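You operate a simulated robot arm through the tools that you are given. There is no shell and no other tool. Be economical: measure what you need, move in short steps, check, and stop when the job is done.

Carry out the task below with a simulated robot arm. There is one attempt and no reset: what you move stays moved.

JOB
Rinse the lentils in the strainer till the dust has gone, then tip them into the blue soup bowl.
Fine: tap off; strainer on the drying rack.

It is judged by the outcome, as a careful person would: the job done as asked, and still so three seconds after it is handed in. It fails if anything else is knocked over, pushed out of place, dropped, spilled or broken.

ROBOT AND FRAMES
A 6-joint arm with a two-finger parallel gripper, fixed in place. Base frame: the origin is at the foot of the arm, x ahead of it, y to its left, z up. Readings come in mm, degrees, newtons and seconds.
Its first joint turns from -66.0 to 66.0 degrees. Payload 2.7 kg.
The tool frame sits at the grasp point between the pads (the TCP): z along the fingers, y along the line on which they close. The tips reach 23 mm beyond it. The gripper opens to 94 mm. The fingers are 38 mm wide and 10 mm thick; the gripper's body (54 by 96 mm) begins 39 mm behind the TCP.
Orientation is that of the tool frame in the base frame, as a unit quaternion [x, y, z, w]. With the fingers straight down and closing along the base's y, the tool's x points along the base's -x, its y along +y and its z along -z.

CONTROLS
- The arm moves only by the tool jog_arm. Its argument "deltas" is a list of rows, each a list of 7 numbers: the turn, a rotation vector about the tool's x, y, z in units of 45 degrees (1.0 is 45 degrees), then the shift along the tool's x, y, z in units of 400 mm (1.0 is 400 mm), then the gripper command, from -1 (fully open) to 1 (shut), values between in proportion. In form: [[ax, ay, az, dx, dy, dz, grip], ...]. A call has 1 to 10 rows; each row is the pose to reach, as a shift and turn from the pose commanded when the call began, along the tool's axes at that moment. A call with a number of a shift or a turn outside -1 to 1 is refused whole. Rows are played at 5 a second. More than 50 mm and 8.6 degrees between two rows, or a gripper value outside its range, and nothing of the call is played. A pose out of reach is approached as far as the arm can. The call stops where the force on the tool passes 40 N (or 10 N more than at its start, if that is more) or the arm is blocked; 0.2 s more then pass. Each finger travels about 45 mm/s and halts on what it meets, pressing with about 28 N; the grip force reading is that of the motor and also rises with nothing between the fingers. The clock runs only during rows and for 0.2 s after the last one: add rows that repeat a pose to give the fingers time. The reply holds the time, the measured pose of the TCP, the force on the tool along the base axes, the opening and the grip force, in the units named above and with some noise.
- Cameras (640 x 400 px; columns grow to the right, rows downward): "scene" is fixed at [66.2, -429.5, 1398.6]; the picture's right is [0.78, -0.62, 0.00], its down [-0.37, -0.47, -0.80] and it looks along [0.50, 0.63, -0.59] (base axes); focal length 214 px, centre (320, 200). "wrist" rides on the gripper at [-39, 0, -44] in the tool frame; the picture's right is [0.00, -1.00, 0.00], its down [0.97, 0.00, -0.24] and it looks along [0.24, 0.00, 0.97] (tool axes); focal length 218 px, centre (320, 200).
- capture(camera): a new picture of that camera. No time passes.
- locate(camera, pixels): for up to 12 pixels [column, row] of the newest picture of that camera ("zoom" is the newest enlarged one), the place [x, y, z] in the base frame of the surface seen there, good to about 2 mm, but the place of the scene camera against the robot may be out by one fixed shift of up to 12 mm in any direction. No time passes.
- inspect(camera, box): a new picture of the part [left, top, right, bottom] of that camera's present view, enlarged. No time passes.
- job_done(): hands the job in; it is judged then, once.

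Work in short steps. Measure before you move; look again where a grasp or a placing could have gone wrong, and mend it. You have 80 turns and 38 pictures in all, those below and enlarged ones among them. Open the gripper and draw the arm clear of the work before you hand the job in, unless the task says otherwise; then end with one line.

The tools are called after ">>>" by a JSON object that holds its "method" and its "body". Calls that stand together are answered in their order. jog_arm: Moves the arm, as the interface text tells. Its arguments: {"type":"object","properties":{"deltas":{"type":"array"}},"required":["deltas"]} The other tools are called the same way: capture (camera) takes a picture; locate (camera, pixels) gives the place of the surface under pixels of a picture; inspect (camera, box) takes an enlarged picture of a part of a camera's view; job_done () hands the job in.

At the start:

```text
time_s: 0.0
tcp_pos: [358.1, -3.7, 1281.1]
ee_rot: [-0.001, 1.0, 0.0, 0.0]
contact_force: [-0.9, 0.8, 0.0]
width: 93.9
grip_force: 0.1
```

scene: 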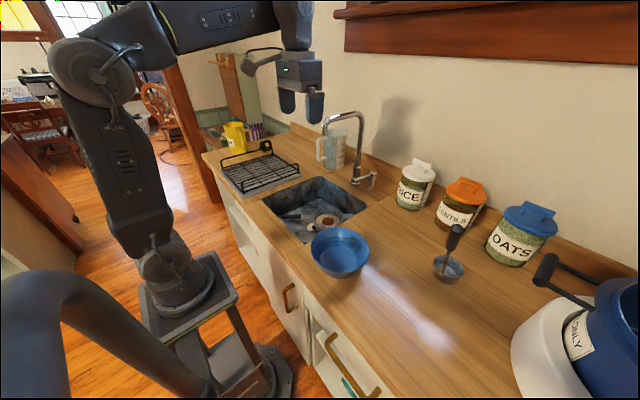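
wrist: 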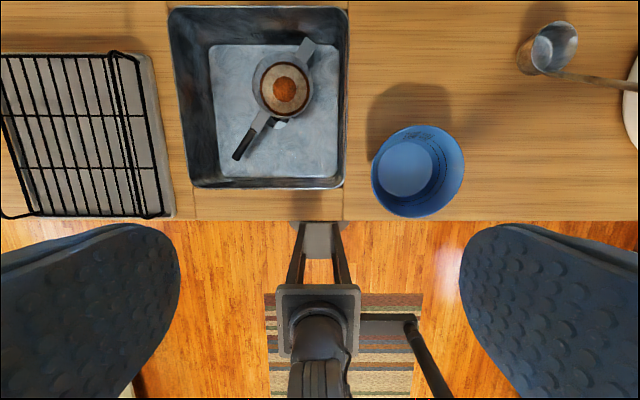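

The strainer seems to lie in the sink (wrist px ~285,90), the bowl at (417,170), the rack on the left. I enlarge the sink and the tap.

>>> {"method": "inspect", "body": {"camera": "wrist", "box": [160, 0, 360, 200]}}

>>> {"method": "inspect", "body": {"camera": "scene", "box": [200, 90, 400, 290]}}

>>> {"method": "locate", "body": {"camera": "wrist", "pixels": [[285, 90], [237, 156], [250, 140], [262, 120], [307, 45], [258, 88], [310, 88], [417, 130], [417, 215], [405, 170], [260, 160], [283, 122]]}}

>>> {"method": "locate", "body": {"camera": "scene", "pixels": [[356, 113], [324, 130], [356, 180], [373, 180], [374, 172], [322, 218], [340, 140], [266, 148], [338, 230], [340, 272]]}}

```text
2.00 times, centred on (260, 100) of wrist
```

zoom: 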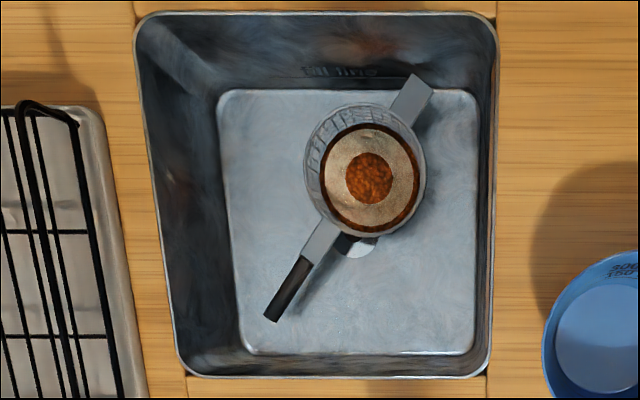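

```text
2.00 times, centred on (300, 190) of scene
```

zoom: 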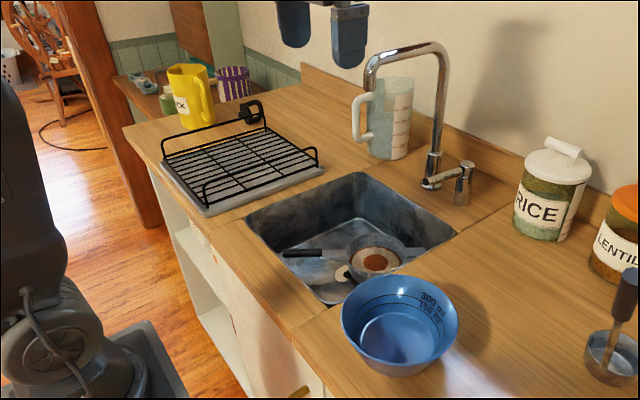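

```text
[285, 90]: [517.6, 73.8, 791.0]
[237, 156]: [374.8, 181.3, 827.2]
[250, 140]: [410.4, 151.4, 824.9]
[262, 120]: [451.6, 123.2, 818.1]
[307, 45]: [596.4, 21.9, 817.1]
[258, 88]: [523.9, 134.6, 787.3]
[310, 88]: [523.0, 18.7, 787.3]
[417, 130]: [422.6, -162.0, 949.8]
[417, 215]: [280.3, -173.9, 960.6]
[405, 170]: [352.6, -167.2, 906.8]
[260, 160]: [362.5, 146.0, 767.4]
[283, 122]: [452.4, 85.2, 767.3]
```

```text
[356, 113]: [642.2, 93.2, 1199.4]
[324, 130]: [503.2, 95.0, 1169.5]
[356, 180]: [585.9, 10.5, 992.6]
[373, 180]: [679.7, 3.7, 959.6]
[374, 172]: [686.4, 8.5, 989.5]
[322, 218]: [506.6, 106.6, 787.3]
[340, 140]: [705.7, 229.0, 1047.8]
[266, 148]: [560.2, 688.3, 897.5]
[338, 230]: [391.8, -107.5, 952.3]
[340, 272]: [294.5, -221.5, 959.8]
```

I want detail of the tap and its lever, and of the strainer.

>>> {"method": "inspect", "body": {"camera": "scene", "box": [310, 95, 390, 195]}}

>>> {"method": "inspect", "body": {"camera": "wrist", "box": [220, 30, 340, 170]}}

```text
4.00 times, centred on (350, 145) of scene
```

zoom: 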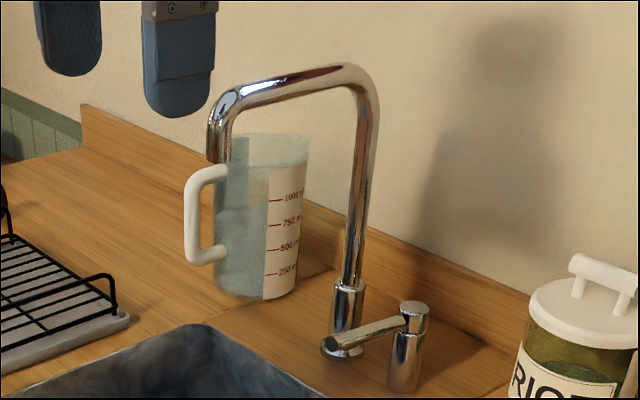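

```text
2.86 times, centred on (280, 100) of wrist
```

zoom: 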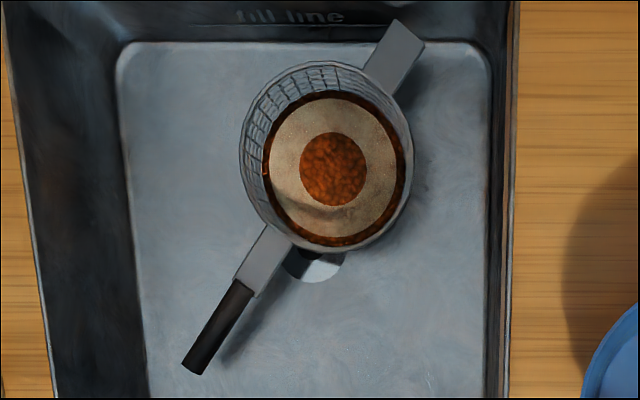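

I measure tap details on an enlarged scene view around the tap.

>>> {"method": "inspect", "body": {"camera": "scene", "box": [310, 120, 390, 200]}}

>>> {"method": "locate", "body": {"camera": "wrist", "pixels": [[285, 78], [285, 65], [245, 150], [240, 152], [340, 150], [360, 100], [100, 120], [140, 120], [155, 60], [172, 60], [417, 150], [372, 170]]}}

```text
5.00 times, centred on (350, 160) of scene
```

zoom: 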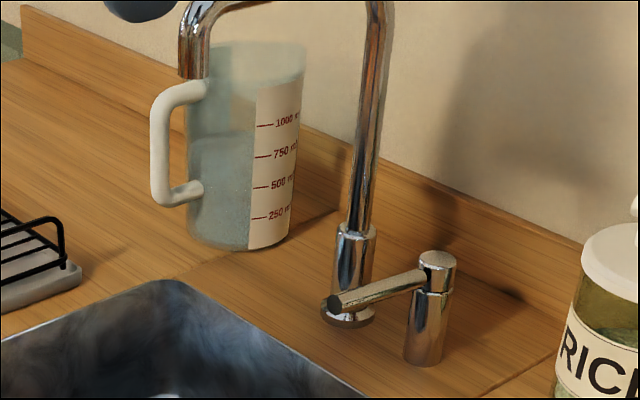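

```text
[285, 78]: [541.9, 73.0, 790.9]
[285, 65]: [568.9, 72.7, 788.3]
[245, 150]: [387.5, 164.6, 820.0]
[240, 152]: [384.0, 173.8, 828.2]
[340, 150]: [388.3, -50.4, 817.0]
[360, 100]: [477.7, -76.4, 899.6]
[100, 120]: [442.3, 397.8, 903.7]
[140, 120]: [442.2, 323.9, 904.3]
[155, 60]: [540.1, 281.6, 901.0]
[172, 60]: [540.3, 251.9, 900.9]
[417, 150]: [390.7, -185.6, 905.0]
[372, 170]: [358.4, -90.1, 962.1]
```

>>> {"method": "locate", "body": {"camera": "zoom", "pixels": [[332, 303], [375, 290], [415, 278], [438, 255], [430, 275], [425, 360], [190, 72], [180, 60], [205, 72], [355, 320], [160, 140], [435, 300]]}}

```text
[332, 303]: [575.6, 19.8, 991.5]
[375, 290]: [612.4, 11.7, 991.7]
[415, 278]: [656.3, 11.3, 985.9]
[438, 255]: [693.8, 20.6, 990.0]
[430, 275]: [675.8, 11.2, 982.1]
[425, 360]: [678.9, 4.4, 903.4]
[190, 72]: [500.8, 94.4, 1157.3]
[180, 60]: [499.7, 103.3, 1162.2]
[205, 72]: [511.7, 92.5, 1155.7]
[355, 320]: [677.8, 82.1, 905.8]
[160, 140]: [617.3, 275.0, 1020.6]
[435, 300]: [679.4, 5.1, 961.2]
```

I calibrate the scene camera's shift by locating the same strainer features in it.

>>> {"method": "inspect", "body": {"camera": "scene", "box": [270, 185, 370, 255]}}

>>> {"method": "inspect", "body": {"camera": "wrist", "box": [220, 30, 340, 170]}}

```text
5.71 times, centred on (320, 220) of scene
```

zoom: 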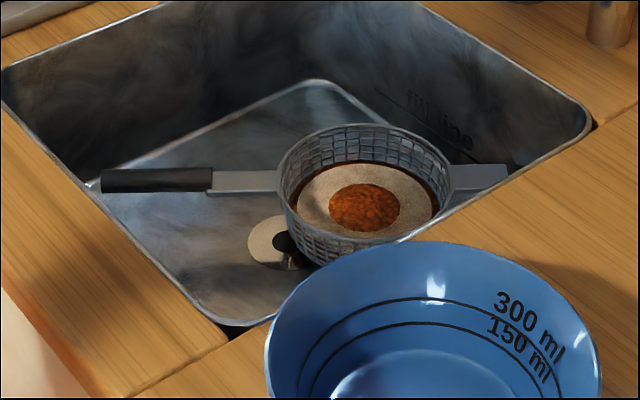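

```text
2.86 times, centred on (280, 100) of wrist
```

zoom: 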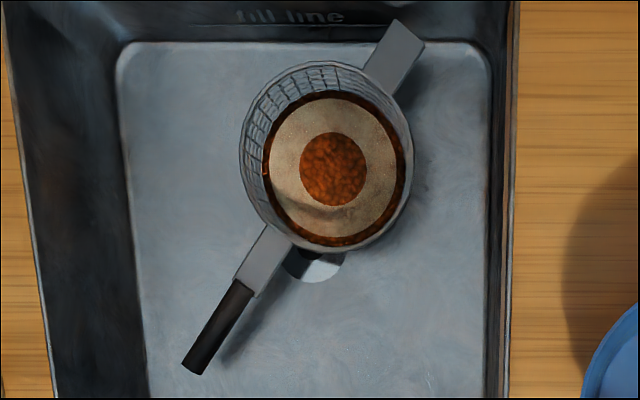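

Now the wrist zoom is newest; I locate strainer features in it, and the same features in scene.

>>> {"method": "locate", "body": {"camera": "zoom", "pixels": [[333, 169], [193, 366], [242, 284], [235, 275], [263, 245], [395, 50], [410, 35], [243, 150], [412, 150], [330, 63], [330, 249], [312, 268]]}}

>>> {"method": "locate", "body": {"camera": "scene", "pixels": [[327.6, 221], [282, 216.8], [306.5, 216.4], [318, 216], [352, 216], [333, 207], [312, 227], [314, 228]]}}

```text
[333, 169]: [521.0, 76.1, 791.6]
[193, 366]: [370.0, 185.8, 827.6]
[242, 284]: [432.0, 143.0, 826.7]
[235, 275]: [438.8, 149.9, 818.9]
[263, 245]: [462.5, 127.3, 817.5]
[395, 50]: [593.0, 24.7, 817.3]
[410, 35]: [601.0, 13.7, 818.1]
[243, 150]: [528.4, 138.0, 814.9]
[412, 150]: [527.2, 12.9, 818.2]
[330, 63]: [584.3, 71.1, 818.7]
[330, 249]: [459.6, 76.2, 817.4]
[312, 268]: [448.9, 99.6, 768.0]
```

```text
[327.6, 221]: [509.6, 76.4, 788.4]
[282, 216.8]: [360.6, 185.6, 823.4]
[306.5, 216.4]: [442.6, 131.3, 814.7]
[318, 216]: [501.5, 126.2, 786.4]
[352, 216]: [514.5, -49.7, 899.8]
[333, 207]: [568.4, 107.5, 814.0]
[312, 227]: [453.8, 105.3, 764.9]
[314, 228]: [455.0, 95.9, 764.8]
```

The scene camera reads about 11 mm short in x, so the lever really spans x 586–694 at y≈16, z≈993, and the spout outlet is near (519,102,1158), above the strainer (522,76). I tilt the tool forward 45° and approach the lever, with fingers partly closed to straddle it.

>>> {"method": "jog_arm", "body": {"deltas": [[0, -0.167, 0, -0.0675, 0.008, 0.084, 0.1], [0, -0.333, 0, -0.135, 0.016, 0.1675, 0.1], [0, -0.5, 0, -0.2025, 0.024, 0.251, 0.1], [0, -0.667, 0, -0.27, 0.032, 0.335, 0.1], [0, -0.833, 0, -0.3375, 0.04, 0.419, 0.1], [0, -1, 0, -0.405, 0.049, 0.5025, 0.1], [0, -1, 0, -0.405, 0.049, 0.5025, 0.1], [0, -1, 0, -0.405, 0.049, 0.5025, 0.1]]}}

>>> {"method": "capture", "body": {"camera": "wrist"}}

```text
time_s: 1.8
tcp_pos: [522.2, 15.8, 1079.4]
ee_rot: [0.0, 0.924, 0.0, 0.383]
contact_force: [0.0, 0.3, -0.3]
width: 42.4
grip_force: 0.1
```

```text
28 pictures are left
```

wrist: 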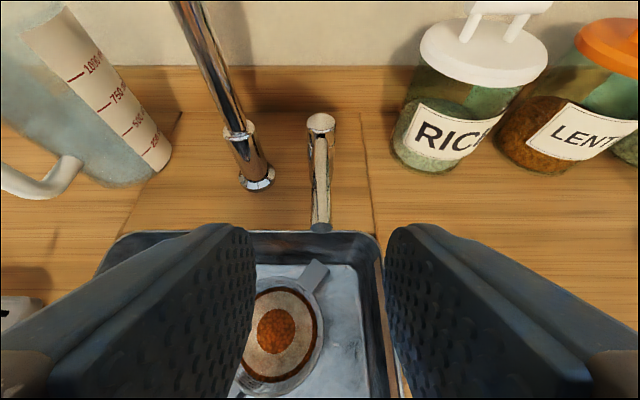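

The lever is visible from (320,120) to (320,228); I locate it with the wrist camera.

>>> {"method": "locate", "body": {"camera": "wrist", "pixels": [[320, 226], [320, 200], [318, 160], [320, 122], [311, 200], [329, 200], [258, 180], [227, 130]]}}

```text
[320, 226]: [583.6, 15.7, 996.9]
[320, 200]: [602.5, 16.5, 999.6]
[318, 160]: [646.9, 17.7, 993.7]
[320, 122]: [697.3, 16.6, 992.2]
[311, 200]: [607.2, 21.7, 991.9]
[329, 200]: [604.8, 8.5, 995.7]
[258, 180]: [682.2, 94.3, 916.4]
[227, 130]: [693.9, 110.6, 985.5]
```

I advance along the tool axis to straddle the lever at about (592,16,995).

>>> {"method": "jog_arm", "body": {"deltas": [[0, 0, 0, 0.008, 0, 0.09, 0.1], [0, 0, 0, 0.017, 0, 0.18, 0.1], [0, 0, 0, 0.025, 0, 0.27, 0.1], [0, 0, 0, 0.025, 0, 0.27, 0.1]]}}

>>> {"method": "capture", "body": {"camera": "wrist"}}

```text
time_s: 2.8
tcp_pos: [582.6, 15.6, 1013.2]
ee_rot: [0.001, 0.925, -0.001, 0.38]
contact_force: [-0.3, -0.1, -0.2]
width: 42.1
grip_force: 0.1
out of reach, approached as far as the arm can: row 2, 3, 4
```

```text
27 pictures are left
```

wrist: 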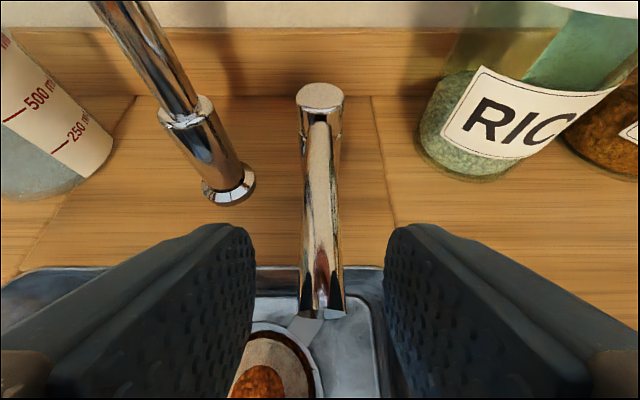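

The fingers straddle the lever's last ~15 mm. I try pushing it sideways toward -y, gently.

>>> {"method": "jog_arm", "body": {"deltas": [[0, 0, 0, 0, -0.03, 0, 0.1], [0, 0, 0, 0, -0.06, 0, 0.1], [0, 0, 0, 0, -0.09, 0, 0.1], [0, 0, 0, 0, -0.12, 0, 0.1]]}}

>>> {"method": "capture", "body": {"camera": "wrist"}}

```text
time_s: 3.8
tcp_pos: [590.2, -12.9, 1022.4]
ee_rot: [0.0, 0.921, 0.0, 0.389]
contact_force: [0.6, 1.3, -0.4]
width: 42.2
grip_force: 0.3
out of reach, approached as far as the arm can: row 1, 2, 3, 4
```

```text
26 pictures are left
```

wrist: 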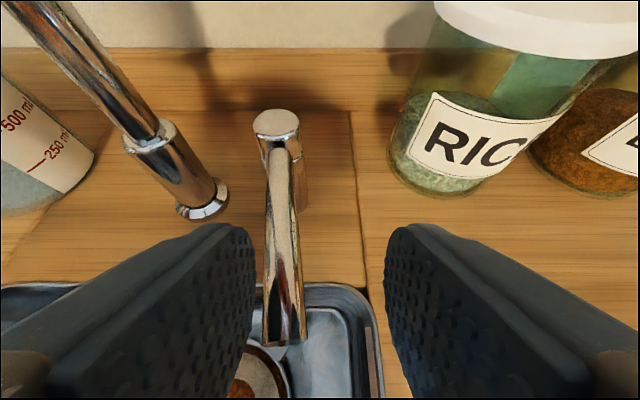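

The reach ran out and the fingers rose. I re-centre over the lever, back off and tilt further forward (about 65°) for better reach.

>>> {"method": "jog_arm", "body": {"deltas": [[0, 0, 0, 0, 0.03, -0.06, 0.1], [0, -0.15, 0, 0, 0.06, -0.12, 0.1], [0, -0.3, 0, 0, 0.075, -0.18, 0.1], [0, -0.45, 0, 0, 0.075, -0.24, 0.1], [0, -0.45, 0, 0, 0.075, -0.24, 0.1]]}}

>>> {"method": "capture", "body": {"camera": "wrist"}}

```text
time_s: 5.0
tcp_pos: [519.8, 74.5, 1090.4]
ee_rot: [0.005, 0.843, -0.007, 0.538]
contact_force: [0.2, -0.2, 0.4]
width: 42.3
grip_force: 0.0
out of reach, approached as far as the arm can: row 2, 3, 4, 5
```

```text
25 pictures are left
```

wrist: 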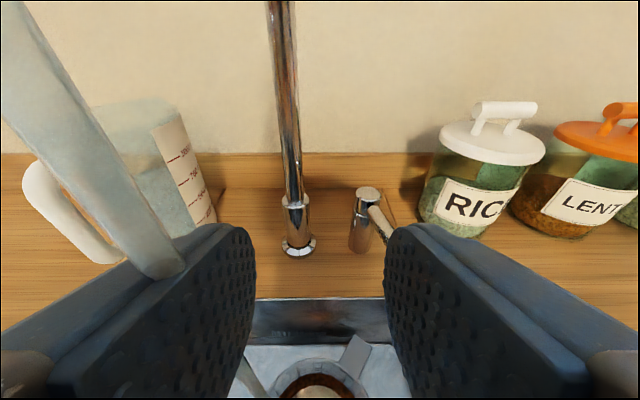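

Water is running (stream at left, px (90,120)), so turning the lever toward -y opens the tap; but the arm drifted into the stream at y=74. I move away in -y at once.

>>> {"method": "jog_arm", "body": {"deltas": [[0, 0, 0, 0, -0.1, -0.0, 0.1], [0, 0, 0, 0, -0.2, -0.0, 0.1], [0, 0, 0, 0, -0.3, -0.05, 0.1], [0, 0, 0, 0, -0.3, -0.15, 0.1], [0, 0, 0, 0, -0.3, -0.15, 0.1]]}}

>>> {"method": "capture", "body": {"camera": "scene"}}

```text
time_s: 6.2
tcp_pos: [470.6, 62.4, 1109.1]
ee_rot: [0.008, 0.845, -0.011, 0.534]
contact_force: [-0.3, 0.2, 0.1]
width: 42.1
grip_force: 0.0
out of reach, approached as far as the arm can: row 1, 2, 3, 4, 5
```

```text
24 pictures are left
```

scene: 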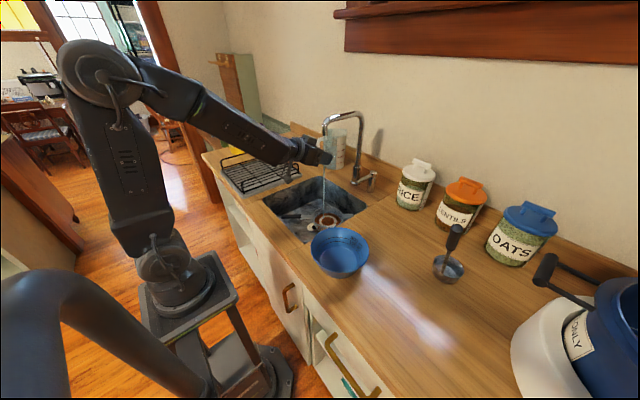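

The IK is near a wrist singularity at this tilt. I rotate back to ~40° tilt while withdrawing.

>>> {"method": "jog_arm", "body": {"deltas": [[0, 0.15, 0, 0, -0.02, -0.05, 0.1], [0, 0.3, 0, 0, -0.04, -0.1, 0.1], [0, 0.45, 0, 0, -0.06, -0.15, 0.1], [0, 0.55, 0, 0, -0.06, -0.2, 0.1], [0, 0.55, 0, 0, -0.06, -0.2, 0.1]]}}

>>> {"method": "inspect", "body": {"camera": "scene", "box": [240, 100, 400, 260]}}

```text
time_s: 7.4
tcp_pos: [420.3, 30.8, 1166.0]
ee_rot: [-0.048, 0.909, -0.073, 0.409]
contact_force: [-2.1, -0.4, -2.3]
width: 42.4
grip_force: 0.1
out of reach, approached as far as the arm can: row 2, 3, 4, 5
```

```text
2.50 times, centred on (320, 180) of scene
```

zoom: 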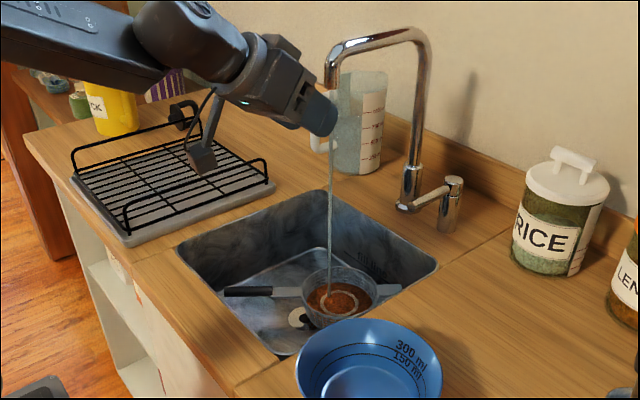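

The stream lands in the strainer and the pale dust ring is shrinking. I hold a second to see where the arm settles.

>>> {"method": "jog_arm", "body": {"deltas": [[0, 0, 0, 0, 0, 0, 0.1], [0, 0, 0, 0, 0, 0, 0.1], [0, 0, 0, 0, 0, 0, 0.1]]}}

>>> {"method": "inspect", "body": {"camera": "scene", "box": [270, 185, 370, 255]}}

```text
time_s: 8.2
tcp_pos: [412.5, 31.3, 1149.4]
ee_rot: [0.013, 0.923, -0.017, 0.384]
contact_force: [-0.2, -0.3, 0.0]
width: 42.2
grip_force: 0.1
```

```text
5.71 times, centred on (320, 220) of scene
```

zoom: 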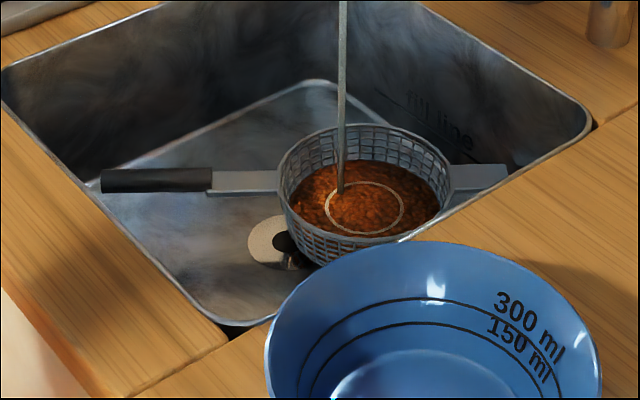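

Dust is nearly gone (a thin ring left) and no pooling. I move in front of the lever on the -y side to look at it before closing it.

>>> {"method": "jog_arm", "body": {"deltas": [[0, 0, 0, -0.01, -0.05, 0.06, 0.1], [0, 0, 0, -0.025, -0.1, 0.12, 0.1], [0, 0, 0, -0.04, -0.15, 0.18, 0.1], [0, 0, 0, -0.05, -0.16, 0.24, 0.1], [0, 0, 0, -0.05, -0.16, 0.24, 0.1]]}}

>>> {"method": "capture", "body": {"camera": "wrist"}}

```text
time_s: 9.4
tcp_pos: [491.0, -35.6, 1098.2]
ee_rot: [0.013, 0.923, -0.017, 0.383]
contact_force: [-0.1, 0.1, -0.2]
width: 42.3
grip_force: 0.0
```

```text
21 pictures are left
```

wrist: 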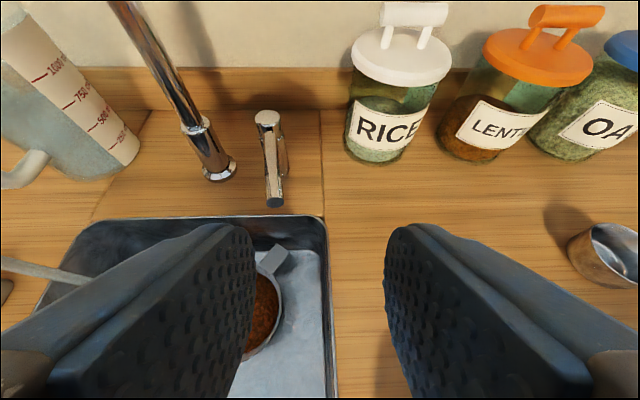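

>>> {"method": "locate", "body": {"camera": "wrist", "pixels": [[275, 202], [273, 185], [270, 150], [265, 118], [283, 198], [266, 190]]}}

>>> {"method": "inspect", "body": {"camera": "scene", "box": [270, 155, 390, 255]}}

```text
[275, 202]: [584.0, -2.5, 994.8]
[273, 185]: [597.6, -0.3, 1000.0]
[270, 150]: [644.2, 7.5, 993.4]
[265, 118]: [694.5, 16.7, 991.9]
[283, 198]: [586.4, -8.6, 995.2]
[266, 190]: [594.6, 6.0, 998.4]
```

```text
4.00 times, centred on (330, 205) of scene
```

zoom: 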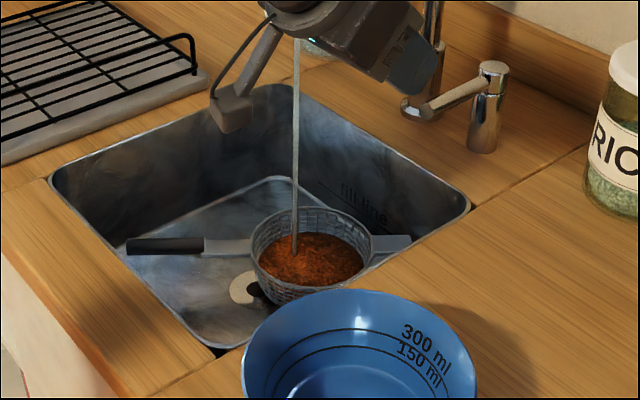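

Dust has gone. The lever tip is now at y≈-2.5 (closed was ≈16). I straddle it again at y≈3, staying within reach.

>>> {"method": "jog_arm", "body": {"deltas": [[0, 0, 0, 0, 0.05, 0.03, 0.1], [0, 0, 0, 0, 0.107, 0.08, 0.1], [0, 0, 0, -0.003, 0.107, 0.16, 0.1], [0, 0, 0, -0.006, 0.107, 0.24, 0.1], [0, 0, 0, -0.009, 0.107, 0.306, 0.1], [0, 0, 0, -0.009, 0.107, 0.306, 0.1]]}}

>>> {"method": "capture", "body": {"camera": "wrist"}}

```text
time_s: 10.8
tcp_pos: [583.5, 2.0, 1013.3]
ee_rot: [0.012, 0.924, -0.017, 0.383]
contact_force: [0.0, 0.4, 1.0]
width: 42.3
grip_force: 0.1
```

```text
19 pictures are left
```

wrist: 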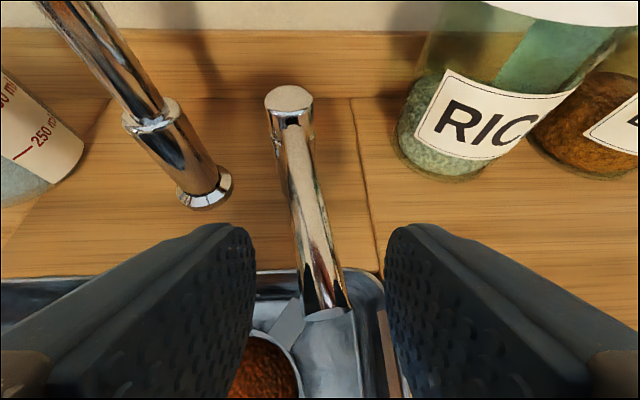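

Lever is between the fingers. I push +y by 25 mm in small rows.

>>> {"method": "jog_arm", "body": {"deltas": [[0, 0, 0, 0, 0.02, 0, 0.1], [0, 0, 0, 0, 0.04, 0, 0.1], [0, 0, 0, 0, 0.055, 0, 0.1], [0, 0, 0, 0, 0.066, 0, 0.1], [0, 0, 0, 0, 0.066, 0, 0.1]]}}

>>> {"method": "capture", "body": {"camera": "wrist"}}

```text
time_s: 12.0
tcp_pos: [583.7, 28.8, 1012.2]
ee_rot: [0.012, 0.923, -0.017, 0.384]
contact_force: [0.3, 0.4, 0.0]
width: 42.1
grip_force: 0.1
```

```text
18 pictures are left
```

wrist: 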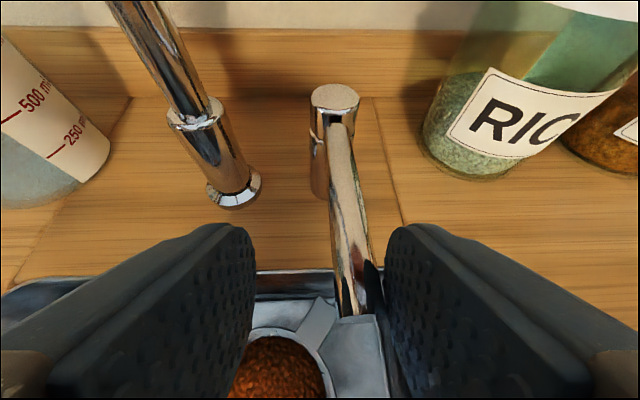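

>>> {"method": "locate", "body": {"camera": "wrist", "pixels": [[357, 312], [350, 250], [340, 160], [335, 95]]}}

>>> {"method": "jog_arm", "body": {"deltas": [[0, 0, 0, 0, 0.01, 0, 0.1], [0, 0, 0, 0, 0.018, 0, 0.1], [0, 0, 0, 0, 0.018, 0, 0.1]]}}

>>> {"method": "inspect", "body": {"camera": "scene", "box": [270, 125, 390, 255]}}

>>> {"method": "capture", "body": {"camera": "wrist"}}

```text
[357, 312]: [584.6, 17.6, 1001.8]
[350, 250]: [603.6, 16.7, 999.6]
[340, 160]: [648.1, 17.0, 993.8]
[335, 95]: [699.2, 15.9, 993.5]
```

```text
time_s: 12.8
tcp_pos: [584.5, 34.9, 1012.5]
ee_rot: [0.015, 0.923, -0.02, 0.384]
contact_force: [-9.2, -18.0, 3.6]
width: 50.4
grip_force: 9.1
```

```text
3.08 times, centred on (330, 190) of scene
```

zoom: 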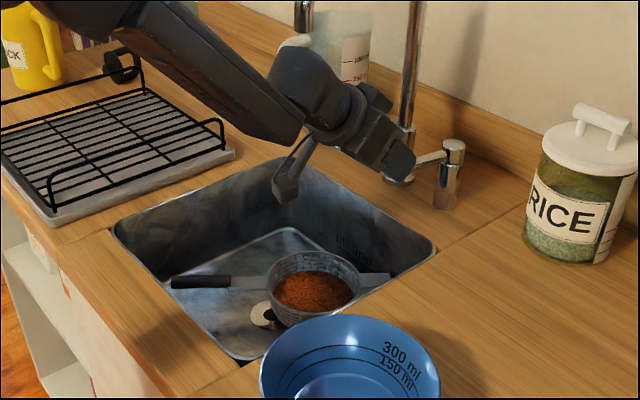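

```text
16 pictures are left
```

wrist: 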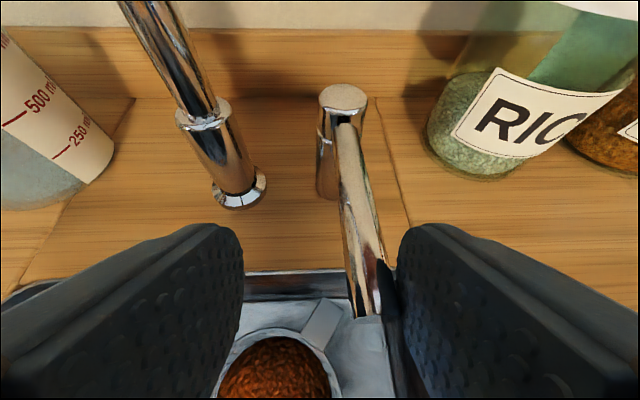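

The lever is against its stop, the spout shows no stream: tap off. I release sideways, retreat along the tool axis, and tip the tool back to vertical well above the sink.

>>> {"method": "jog_arm", "body": {"deltas": [[0, 0, 0, 0, -0.03, 0, 0.1], [0, 0, 0, 0, -0.035, -0.1, 0.1], [0, 0, 0, 0, -0.04, -0.2, 0.1], [0, 0, 0, 0, -0.06, -0.3, 0.1], [0, 0, 0, 0, -0.08, -0.4, 0.1], [0, 0, 0, 0, -0.08, -0.4, 0.1]]}}

>>> {"method": "jog_arm", "body": {"deltas": [[0, 0.17, 0, 0, 0, 0, -0.3], [0, 0.34, 0, 0, 0, 0, -0.3], [0, 0.51, 0, 0, 0, 0, -0.3], [0, 0.68, 0, 0, 0, 0, -0.3], [0, 0.85, 0, 0, 0, 0, -0.3], [0, 1.0, 0, 0, 0, 0, -0.3], [0, 1.0, 0, 0, 0, 0, -0.3]]}}

>>> {"method": "capture", "body": {"camera": "scene"}}

```text
time_s: 14.2
tcp_pos: [469.1, 11.0, 1124.5]
ee_rot: [0.012, 0.923, -0.018, 0.384]
contact_force: [0.4, -0.7, 0.1]
width: 42.4
grip_force: 0.0
```

```text
time_s: 15.8
tcp_pos: [469.8, 10.7, 1125.8]
ee_rot: [0.018, 1.0, -0.011, -0.001]
contact_force: [0.3, 1.1, 0.1]
width: 61.0
grip_force: 0.2
```

```text
15 pictures are left
```

scene: 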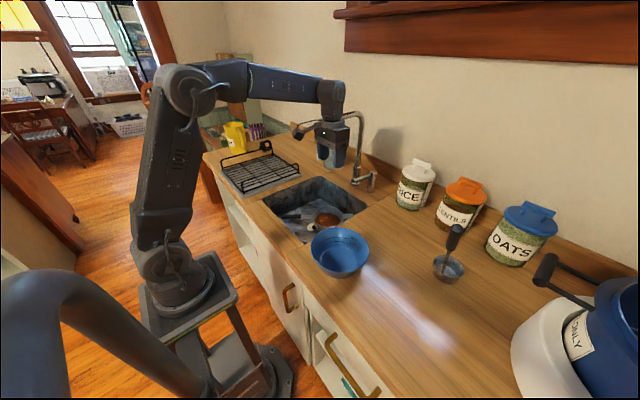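

I locate the dark box hanging off the gripper (px ~296,131), which may foul the sink rim during the grasp.

>>> {"method": "locate", "body": {"camera": "scene", "pixels": [[296, 130], [294, 126], [298, 136], [300, 132], [330, 162], [321, 135]]}}

>>> {"method": "inspect", "body": {"camera": "scene", "box": [270, 80, 370, 180]}}

```text
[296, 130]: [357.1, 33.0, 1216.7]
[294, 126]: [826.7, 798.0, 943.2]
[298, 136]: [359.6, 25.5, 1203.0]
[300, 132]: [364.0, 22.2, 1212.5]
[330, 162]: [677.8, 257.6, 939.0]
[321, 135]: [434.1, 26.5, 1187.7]
```

```text
4.00 times, centred on (320, 130) of scene
```

zoom: 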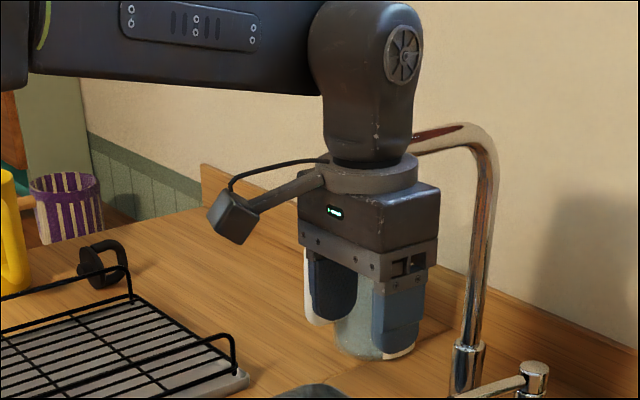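

The box's underside is ~75 mm above the TCP and 100 mm out on tool +x; with TCP at z≈836 it clears the sink rim by ~10 mm. I go above the handle at (420,151), yawing 34° so the fingers close across it.

>>> {"method": "jog_arm", "body": {"deltas": [[0, 0, 0, 0.1, 0, 0.02, -0.3], [0, 0, 0.13, 0.1375, 0.07, 0.07, -0.3], [-0.01, 0, 0.26, 0.1375, 0.14, 0.14, -0.3], [-0.015, 0, 0.39, 0.1375, 0.21, 0.22, -0.3], [-0.02, 0, 0.52, 0.1375, 0.28, 0.3, -0.3], [-0.025, 0, 0.64, 0.1375, 0.356, 0.37, -0.3], [-0.027, 0, 0.751, 0.1375, 0.356, 0.48, -0.3], [-0.027, 0, 0.751, 0.1375, 0.356, 0.48, -0.3]]}}

>>> {"method": "capture", "body": {"camera": "wrist"}}

```text
time_s: 17.6
tcp_pos: [418.3, 151.6, 928.9]
ee_rot: [0.308, 0.951, 0.0, 0.005]
contact_force: [-0.1, 0.4, 0.5]
width: 61.1
grip_force: 0.1
```

```text
13 pictures are left
```

wrist: 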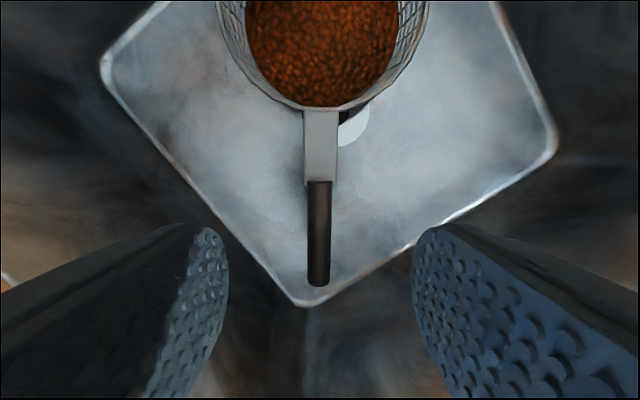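

The handle is centred at column ~319 and parallel to the fingers. I verify its position and lower it.

>>> {"method": "locate", "body": {"camera": "wrist", "pixels": [[318, 190], [318, 235], [318, 275], [309, 220], [329, 220], [320, 140], [340, 230], [305, 295]]}}

>>> {"method": "jog_arm", "body": {"deltas": [[0, 0, 0, 0, 0, 0.08, -0.3], [0, 0, 0, 0, 0, 0.16, -0.3], [0, 0, 0, 0, 0, 0.232, -0.3], [0, 0, 0, 0, 0, 0.232, -0.3]]}}

>>> {"method": "capture", "body": {"camera": "wrist"}}

```text
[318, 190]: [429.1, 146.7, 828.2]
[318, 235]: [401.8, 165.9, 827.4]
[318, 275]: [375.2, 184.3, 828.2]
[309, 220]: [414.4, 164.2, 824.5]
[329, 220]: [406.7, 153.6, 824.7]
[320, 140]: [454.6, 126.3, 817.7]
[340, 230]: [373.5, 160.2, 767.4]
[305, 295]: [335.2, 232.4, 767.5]
```

```text
time_s: 18.6
tcp_pos: [420.4, 150.6, 837.1]
ee_rot: [0.308, 0.951, 0.0, 0.005]
contact_force: [-0.8, -0.8, 0.6]
width: 61.2
grip_force: 0.0
```

```text
12 pictures are left
```

wrist: 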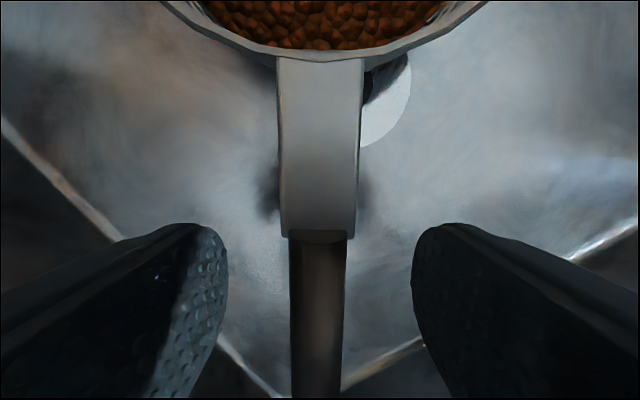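

Well-centred; I lower 4 mm more, shift 4 mm toward the handle end, and close.

>>> {"method": "jog_arm", "body": {"deltas": [[0, 0, 0, 0.01, 0, 0.01, -0.3], [0, 0, 0, 0.01, 0, 0.01, 1], [0, 0, 0, 0.01, 0, 0.01, 1], [0, 0, 0, 0.01, 0, 0.01, 1], [0, 0, 0, 0.01, 0, 0.01, 1], [0, 0, 0, 0.01, 0, 0.01, 1], [0, 0, 0, 0.01, 0, 0.01, 1], [0, 0, 0, 0.01, 0, 0.01, 1]]}}

>>> {"method": "jog_arm", "body": {"deltas": [[0, 0, 0, 0, 0, -0.025, 1], [0, 0, 0, 0, 0, -0.05, 1], [0, 0, 0, 0, 0, -0.05, 1], [0, 0, 0, 0, 0, -0.05, 1]]}}

>>> {"method": "capture", "body": {"camera": "wrist"}}

```text
time_s: 20.4
tcp_pos: [416.9, 152.3, 832.6]
ee_rot: [0.308, 0.951, 0.0, 0.005]
contact_force: [0.7, -0.2, -0.3]
width: 23.5
grip_force: 28.1
```

```text
time_s: 21.4
tcp_pos: [417.3, 153.0, 854.7]
ee_rot: [0.308, 0.951, -0.001, 0.003]
contact_force: [0.1, 0.6, -2.7]
width: 23.6
grip_force: 28.2
```

```text
11 pictures are left
```

wrist: 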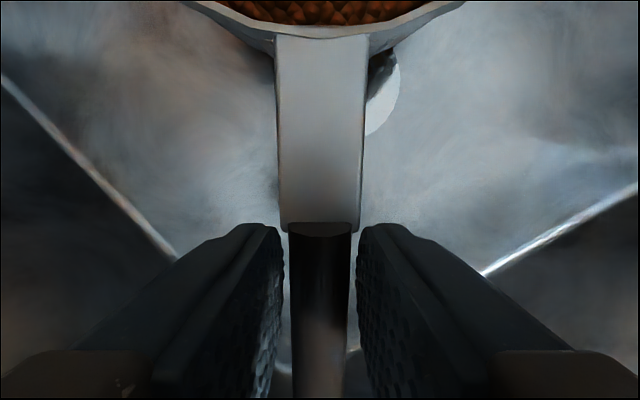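

Grip is solid and the strainer is lifted (−2.7 N). Its hook end sits under the tap lever, so I lift 90 mm, then retract toward −x before going higher.

>>> {"method": "jog_arm", "body": {"deltas": [[0, 0, 0, 0, 0, -0.06, 1], [0, 0, 0, 0, 0, -0.12, 1], [0, 0, 0, 0, 0, -0.18, 1], [0, 0, 0, 0, 0, -0.225, 1], [0, 0, 0, 0.05, -0.035, -0.225, 1], [0, 0, 0, 0.1, -0.07, -0.225, 1], [0, 0, 0, 0.142, -0.1025, -0.225, 1], [0, 0, 0, 0.142, -0.1025, -0.225, 1], [0, 0, 0, 0.142, -0.1025, -0.225, 1], [0, 0, 0, 0.142, -0.1025, -0.225, 1]]}}

>>> {"method": "inspect", "body": {"camera": "scene", "box": [230, 110, 390, 270]}}

```text
time_s: 23.6
tcp_pos: [347.1, 153.1, 944.8]
ee_rot: [0.308, 0.951, -0.001, 0.004]
contact_force: [0.0, -0.5, -3.1]
width: 23.6
grip_force: 28.0
```

```text
2.50 times, centred on (310, 190) of scene
```

zoom: 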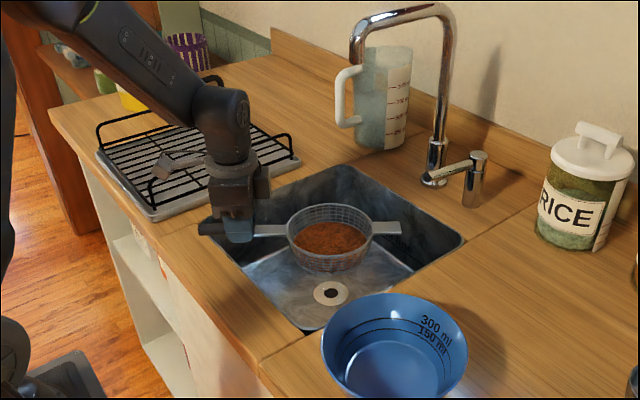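

Strainer is level and firmly held; the drain below is open. I lift to z≈1070 and begin yawing toward the bowl.

>>> {"method": "jog_arm", "body": {"deltas": [[0, 0, 0, 0, 0, -0.1, 1], [0, 0, 0, 0, 0, -0.2, 1], [0, 0, 0, 0, 0, -0.3125, 1], [0, 0, 0, 0, 0, -0.3125, 1], [0, 0, 0.15, -0.04, -0.045, -0.3125, 1], [0, 0, 0.3, -0.08, -0.09, -0.3125, 1], [0, 0, 0.45, -0.12, -0.135, -0.3125, 1], [0, 0, 0.6, -0.157, -0.179, -0.3125, 1], [0, 0, 0.6, -0.157, -0.179, -0.3125, 1]]}}

```text
time_s: 25.6
tcp_pos: [353.4, 59.0, 1067.0]
ee_rot: [0.523, 0.852, 0.001, 0.003]
contact_force: [-0.7, 0.0, -3.1]
width: 23.5
grip_force: 27.7
```

Continue: yaw the remaining 27° and bring the basket over the bowl (TCP to about (366,−38,1060)).

>>> {"method": "jog_arm", "body": {"deltas": [[0, 0, 0.15, -0.058, -0.02, 0.004, 1], [0, 0, 0.3, -0.115, -0.04, 0.009, 1], [0, 0, 0.45, -0.172, -0.06, 0.013, 1], [0, 0, 0.598, -0.23, -0.0815, 0.0175, 1], [0, 0, 0.598, -0.23, -0.0815, 0.0175, 1], [0, 0, 0.598, -0.23, -0.0815, 0.0175, 1]]}}

>>> {"method": "inspect", "body": {"camera": "scene", "box": [250, 130, 430, 290]}}

```text
time_s: 27.0
tcp_pos: [366.3, -36.7, 1061.9]
ee_rot: [0.706, 0.709, 0.002, 0.003]
contact_force: [0.0, 0.9, -2.8]
width: 23.7
grip_force: 27.9
```

```text
2.50 times, centred on (340, 210) of scene
```

zoom: 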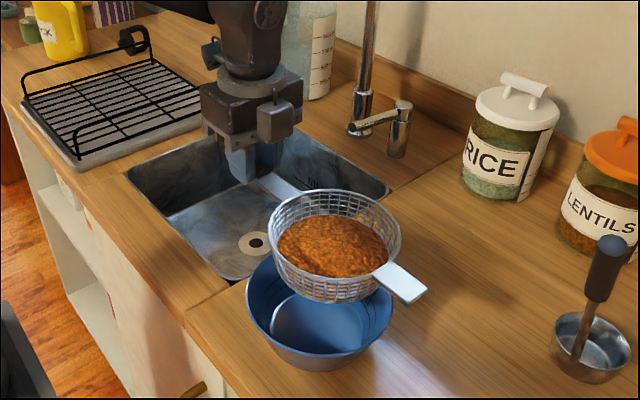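

Basket is above the bowl. I roll about the handle axis (tool x, negative = opening toward −x), first 45° slowly.

>>> {"method": "jog_arm", "body": {"deltas": [[-0.15, 0, 0, 0, 0, 0, 1], [-0.3, 0, 0, 0, 0, 0, 1], [-0.45, 0, 0, 0, 0, 0, 1], [-0.6, 0, 0, 0, 0, 0, 1], [-0.75, 0, 0, 0, 0, 0, 1], [-0.9, 0, 0, 0, 0, 0, 1], [-1.0, 0, 0, 0, 0, 0, 1], [-1.0, 0, 0, 0, 0, 0, 1]]}}

>>> {"method": "inspect", "body": {"camera": "scene", "box": [250, 130, 430, 290]}}

```text
time_s: 28.8
tcp_pos: [368.1, -36.9, 1062.1]
ee_rot: [0.651, 0.654, 0.275, 0.27]
contact_force: [0.4, -0.4, -2.4]
width: 23.6
grip_force: 28.1
```

```text
2.50 times, centred on (340, 210) of scene
```

zoom: 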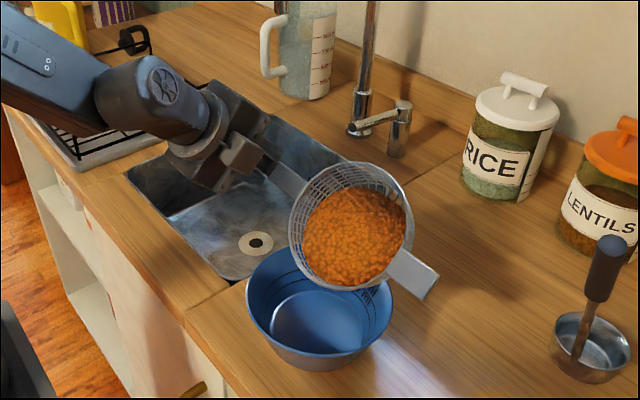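

No lentils have left yet; the lip (zoom ~345,285) is over the bowl. I continue rolling toward 85–90°.

>>> {"method": "jog_arm", "body": {"deltas": [[-0.1, 0, 0, 0, 0, 0, 1], [-0.2, 0, 0, 0, 0, 0, 1], [-0.3, 0, 0, 0, 0, 0, 1], [-0.4, 0, 0, 0, 0, 0, 1], [-0.5, 0, 0, 0, 0, 0, 1], [-0.6, 0, 0, 0, 0, 0, 1], [-0.7, 0, 0, 0, 0, 0, 1], [-0.8, 0, 0, 0, 0, 0, 1], [-0.8, 0, 0, 0, 0, 0, 1], [-0.8, 0, 0, 0, 0, 0, 1]]}}

>>> {"method": "inspect", "body": {"camera": "scene", "box": [250, 130, 430, 290]}}

```text
time_s: 31.0
tcp_pos: [402.1, -32.1, 1071.5]
ee_rot: [0.535, 0.537, 0.461, 0.461]
contact_force: [-0.4, 0.1, -3.3]
width: 23.6
grip_force: 28.5
out of reach, approached as far as the arm can: row 1, 2, 5, 6, 7, 8, 9, 10
```

```text
2.50 times, centred on (340, 210) of scene
```

zoom: 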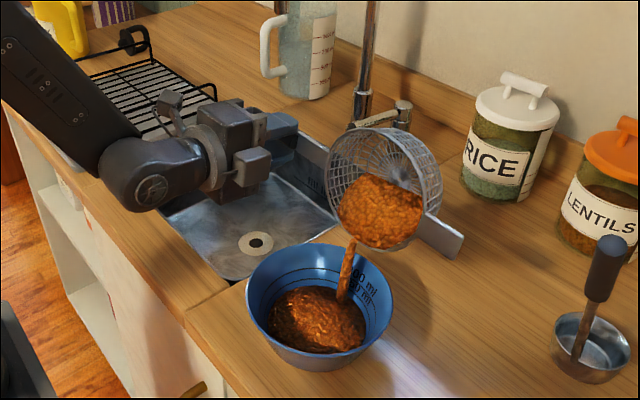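

Lentils pour into the bowl, though the arm slid to x=402 at its limit; the stream (zoom 345,275) still lands inside. I hold here briefly and look.

>>> {"method": "jog_arm", "body": {"deltas": [[0, 0, 0, 0, 0, 0, 1], [0, 0, 0, 0, 0, 0, 1], [0, 0, 0, 0, 0, 0, 1], [0, 0, 0, 0, 0, 0, 1]]}}

>>> {"method": "inspect", "body": {"camera": "scene", "box": [250, 130, 430, 290]}}

```text
time_s: 32.0
tcp_pos: [401.9, -32.2, 1071.0]
ee_rot: [0.534, 0.538, 0.461, 0.462]
contact_force: [0.5, 0.5, -2.4]
width: 23.7
grip_force: 28.1
```

```text
2.50 times, centred on (340, 210) of scene
```

zoom: 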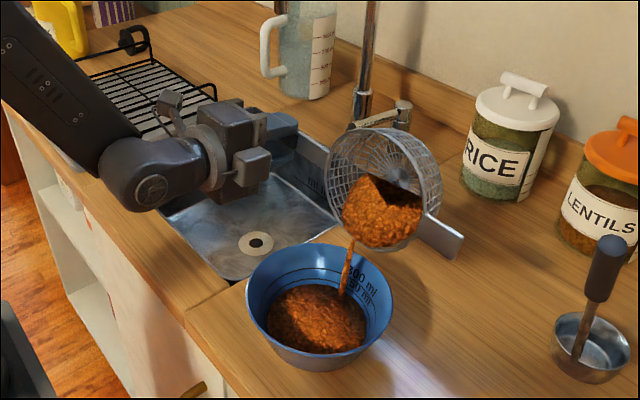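

Still pouring inside the bowl; the hold is stable. I wait two more seconds.

>>> {"method": "jog_arm", "body": {"deltas": [[0, 0, 0, 0, 0, 0, 1], [0, 0, 0, 0, 0, 0, 1], [0, 0, 0, 0, 0, 0, 1], [0, 0, 0, 0, 0, 0, 1], [0, 0, 0, 0, 0, 0, 1], [0, 0, 0, 0, 0, 0, 1], [0, 0, 0, 0, 0, 0, 1], [0, 0, 0, 0, 0, 0, 1], [0, 0, 0, 0, 0, 0, 1], [0, 0, 0, 0, 0, 0, 1]]}}

>>> {"method": "inspect", "body": {"camera": "scene", "box": [250, 130, 430, 290]}}

```text
time_s: 34.2
tcp_pos: [401.9, -33.0, 1071.2]
ee_rot: [0.535, 0.538, 0.461, 0.46]
contact_force: [-0.3, -1.0, -1.1]
width: 23.8
grip_force: 27.9
```

```text
2.50 times, centred on (340, 210) of scene
```

zoom: 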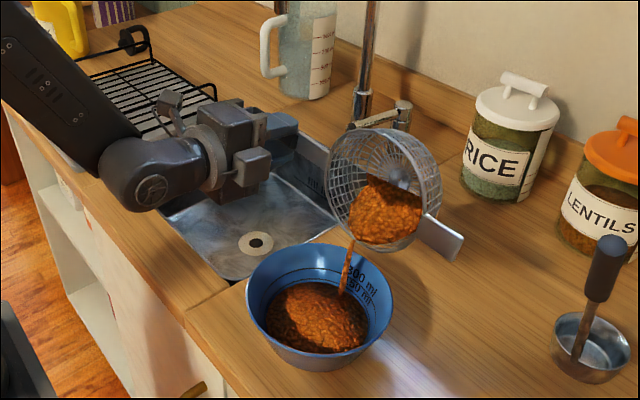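

Flow has slowed and more tilt is needed, but the arm is folded to its limit in this direction. I tilt back ~20° to stop the flow and recentre, then swing round the bowl for more reach room.

>>> {"method": "jog_arm", "body": {"deltas": [[0.15, 0, 0, 0, 0, 0, 1], [0.3, 0, 0, 0, 0, -0.03, 1], [0.45, 0, 0, 0, 0, -0.06, 1], [0.45, 0, 0, 0, 0, -0.06, 1]]}}

```text
time_s: 35.2
tcp_pos: [378.6, -32.7, 1073.8]
ee_rot: [0.608, 0.61, 0.359, 0.36]
contact_force: [-0.7, -1.4, -1.9]
width: 23.5
grip_force: 27.9
```

Tilt is now 61°. I swing 40° clockwise around the bowl's centre, keeping the basket above it.

>>> {"method": "jog_arm", "body": {"deltas": [[0, -0.1297, 0.0715, -0.0095, 0.0149, 0.0269, 1], [0, -0.2593, 0.143, -0.0215, 0.0291, 0.0527, 1], [0, -0.389, 0.2145, -0.036, 0.0427, 0.0774, 1], [0, -0.5187, 0.286, -0.0528, 0.0555, 0.1006, 1], [0, -0.648, 0.3575, -0.072, 0.0676, 0.1225, 1], [0, -0.778, 0.429, -0.0948, 0.0797, 0.1444, 1], [0, -0.778, 0.429, -0.0948, 0.0797, 0.1444, 1]]}}

```text
time_s: 36.8
tcp_pos: [442.1, -70.3, 1073.5]
ee_rot: [0.779, 0.365, 0.215, 0.462]
contact_force: [-0.3, 0.2, -1.2]
width: 23.5
grip_force: 27.9
```

Reached cleanly with room to spare. I now roll on to ~106°.

>>> {"method": "jog_arm", "body": {"deltas": [[-0.15, 0, 0, 0, 0, 0, 1], [-0.3, 0, 0, 0, 0, 0, 1], [-0.45, 0, 0, 0, 0, 0, 1], [-0.6, 0, 0, 0, 0, 0, 1], [-0.75, 0, 0, 0, 0, 0, 1], [-0.88, 0, 0, 0, 0, 0, 1], [-1.0, 0, 0, 0, 0, 0, 1], [-1.0, 0, 0, 0, 0, 0, 1], [-1.0, 0, 0, 0, 0, 0, 1]]}}

>>> {"method": "inspect", "body": {"camera": "scene", "box": [250, 130, 430, 290]}}

```text
time_s: 38.8
tcp_pos: [443.7, -70.8, 1074.4]
ee_rot: [0.543, 0.255, 0.34, 0.724]
contact_force: [0.4, -0.1, -1.8]
width: 23.6
grip_force: 27.8
```

```text
2.50 times, centred on (340, 210) of scene
```

zoom: 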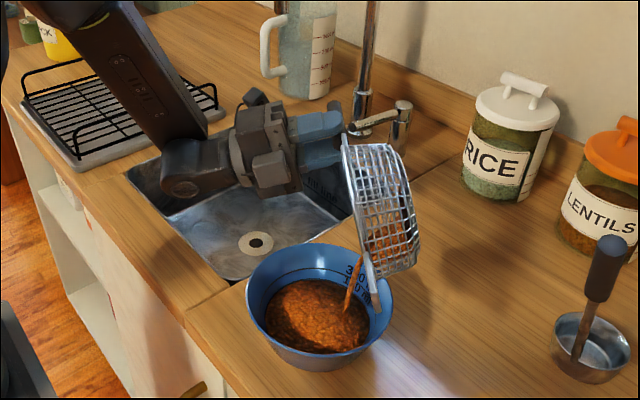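

Pouring inside the bowl. I shift 16 mm toward its centre, roll another 10° and wait for it to empty.

>>> {"method": "jog_arm", "body": {"deltas": [[0, 0, 0, 0, 0, -0.02, 1], [-0.12, 0, 0, 0, 0, -0.04, 1], [-0.24, 0, 0, 0, 0, -0.04, 1], [-0.24, 0, 0, 0, 0, -0.04, 1], [-0.24, 0, 0, 0, 0, -0.04, 1], [-0.24, 0, 0, 0, 0, -0.04, 1], [-0.24, 0, 0, 0, 0, -0.04, 1], [-0.24, 0, 0, 0, 0, -0.04, 1], [-0.24, 0, 0, 0, 0, -0.04, 1], [-0.24, 0, 0, 0, 0, -0.04, 1]]}}

>>> {"method": "jog_arm", "body": {"deltas": [[0, 0, 0, 0, 0, 0, 1], [0, 0, 0, 0, 0, 0, 1], [0, 0, 0, 0, 0, 0, 1], [0, 0, 0, 0, 0, 0, 1], [0, 0, 0, 0, 0, 0, 1], [0, 0, 0, 0, 0, 0, 1], [0, 0, 0, 0, 0, 0, 1], [0, 0, 0, 0, 0, 0, 1], [0, 0, 0, 0, 0, 0, 1], [0, 0, 0, 0, 0, 0, 1]]}}

>>> {"method": "inspect", "body": {"camera": "scene", "box": [250, 130, 430, 290]}}

```text
time_s: 41.0
tcp_pos: [433.1, -60.9, 1069.8]
ee_rot: [0.472, 0.222, 0.361, 0.773]
contact_force: [-0.6, 0.6, -1.6]
width: 23.9
grip_force: 28.1
```

```text
time_s: 43.2
tcp_pos: [431.4, -59.9, 1069.1]
ee_rot: [0.473, 0.222, 0.36, 0.773]
contact_force: [1.1, -0.2, -1.6]
width: 23.5
grip_force: 28.1
```

```text
2.50 times, centred on (340, 210) of scene
```

zoom: 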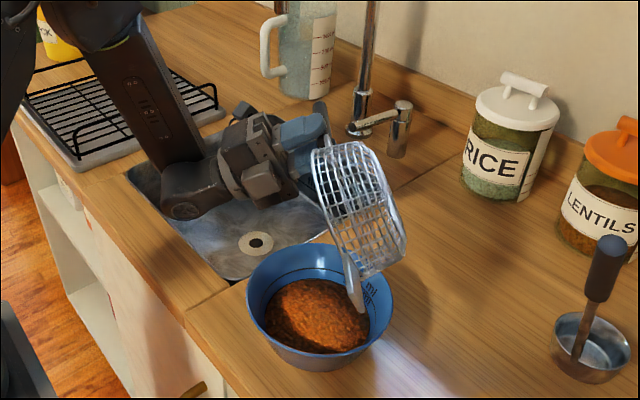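

The strainer is empty and all lentils are in the bowl. I lift and roll back level, and meanwhile measure the rack from the scene picture.

>>> {"method": "jog_arm", "body": {"deltas": [[0, 0, 0, 0, 0.055, 0.028, 1], [0, 0, 0, 0, 0.111, 0.057, 1], [0.16, 0, 0, 0, 0.111, 0.057, 1], [0.32, 0, 0, 0, 0.111, 0.057, 1], [0.48, 0, 0, 0, 0.111, 0.057, 1], [0.64, 0, 0, 0, 0.111, 0.057, 1], [0.8, 0, 0, 0, 0.111, 0.057, 1], [0.96, 0, 0, 0, 0.111, 0.057, 1], [0.96, 0, 0, 0, 0.111, 0.057, 1]]}}

>>> {"method": "locate", "body": {"camera": "scene", "pixels": [[224, 168], [262, 147], [298, 166], [252, 192], [262, 170], [240, 172], [280, 165], [255, 178], [270, 145], [245, 160], [250, 180], [268, 175]]}}

```text
time_s: 45.2
tcp_pos: [433.6, -60.4, 1119.7]
ee_rot: [0.724, 0.339, 0.256, 0.543]
contact_force: [-1.2, -0.4, -1.0]
width: 23.6
grip_force: 28.6
```

```text
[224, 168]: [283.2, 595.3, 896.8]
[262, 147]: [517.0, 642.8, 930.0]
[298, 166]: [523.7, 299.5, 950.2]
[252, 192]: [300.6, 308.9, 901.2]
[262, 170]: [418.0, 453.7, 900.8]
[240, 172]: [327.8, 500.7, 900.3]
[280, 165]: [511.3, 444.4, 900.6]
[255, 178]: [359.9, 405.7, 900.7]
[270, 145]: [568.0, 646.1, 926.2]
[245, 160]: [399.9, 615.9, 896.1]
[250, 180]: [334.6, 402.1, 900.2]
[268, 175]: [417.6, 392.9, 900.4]
```

The rack spans x≈300–540, y≈300–640 with raised loops only at the two y-ends. I finish levelling the strainer over the bowl first.

>>> {"method": "jog_arm", "body": {"deltas": [[0.16, 0, 0, 0, 0, 0, 1], [0.32, 0, 0, 0, 0, 0, 1], [0.48, 0, 0, 0, 0, 0, 1], [0.64, 0, 0, 0, 0, 0, 1], [0.8, 0, 0, 0, 0, 0, 1], [0.96, 0, 0, 0, 0, 0, 1]]}}

>>> {"method": "jog_arm", "body": {"deltas": [[0.16, 0, 0, 0, 0, 0, 1], [0.32, 0, 0, 0, 0, 0, 1], [0.48, 0, 0, 0, 0, 0, 1], [0.64, 0, 0, 0, 0, 0, 1], [0.68, 0, 0, 0, 0, 0, 1], [0.68, 0, 0, 0, 0, 0, 1]]}}

```text
time_s: 46.6
tcp_pos: [432.7, -60.8, 1118.9]
ee_rot: [0.873, 0.41, 0.112, 0.239]
contact_force: [0.2, -0.7, -2.2]
width: 23.6
grip_force: 27.6
```

```text
time_s: 48.0
tcp_pos: [421.2, -57.0, 1089.2]
ee_rot: [0.897, 0.421, -0.059, 0.117]
contact_force: [0.9, -1.2, -1.6]
width: 23.6
grip_force: 27.4
out of reach, approached as far as the arm can: row 1, 2, 3, 4, 5, 6
```

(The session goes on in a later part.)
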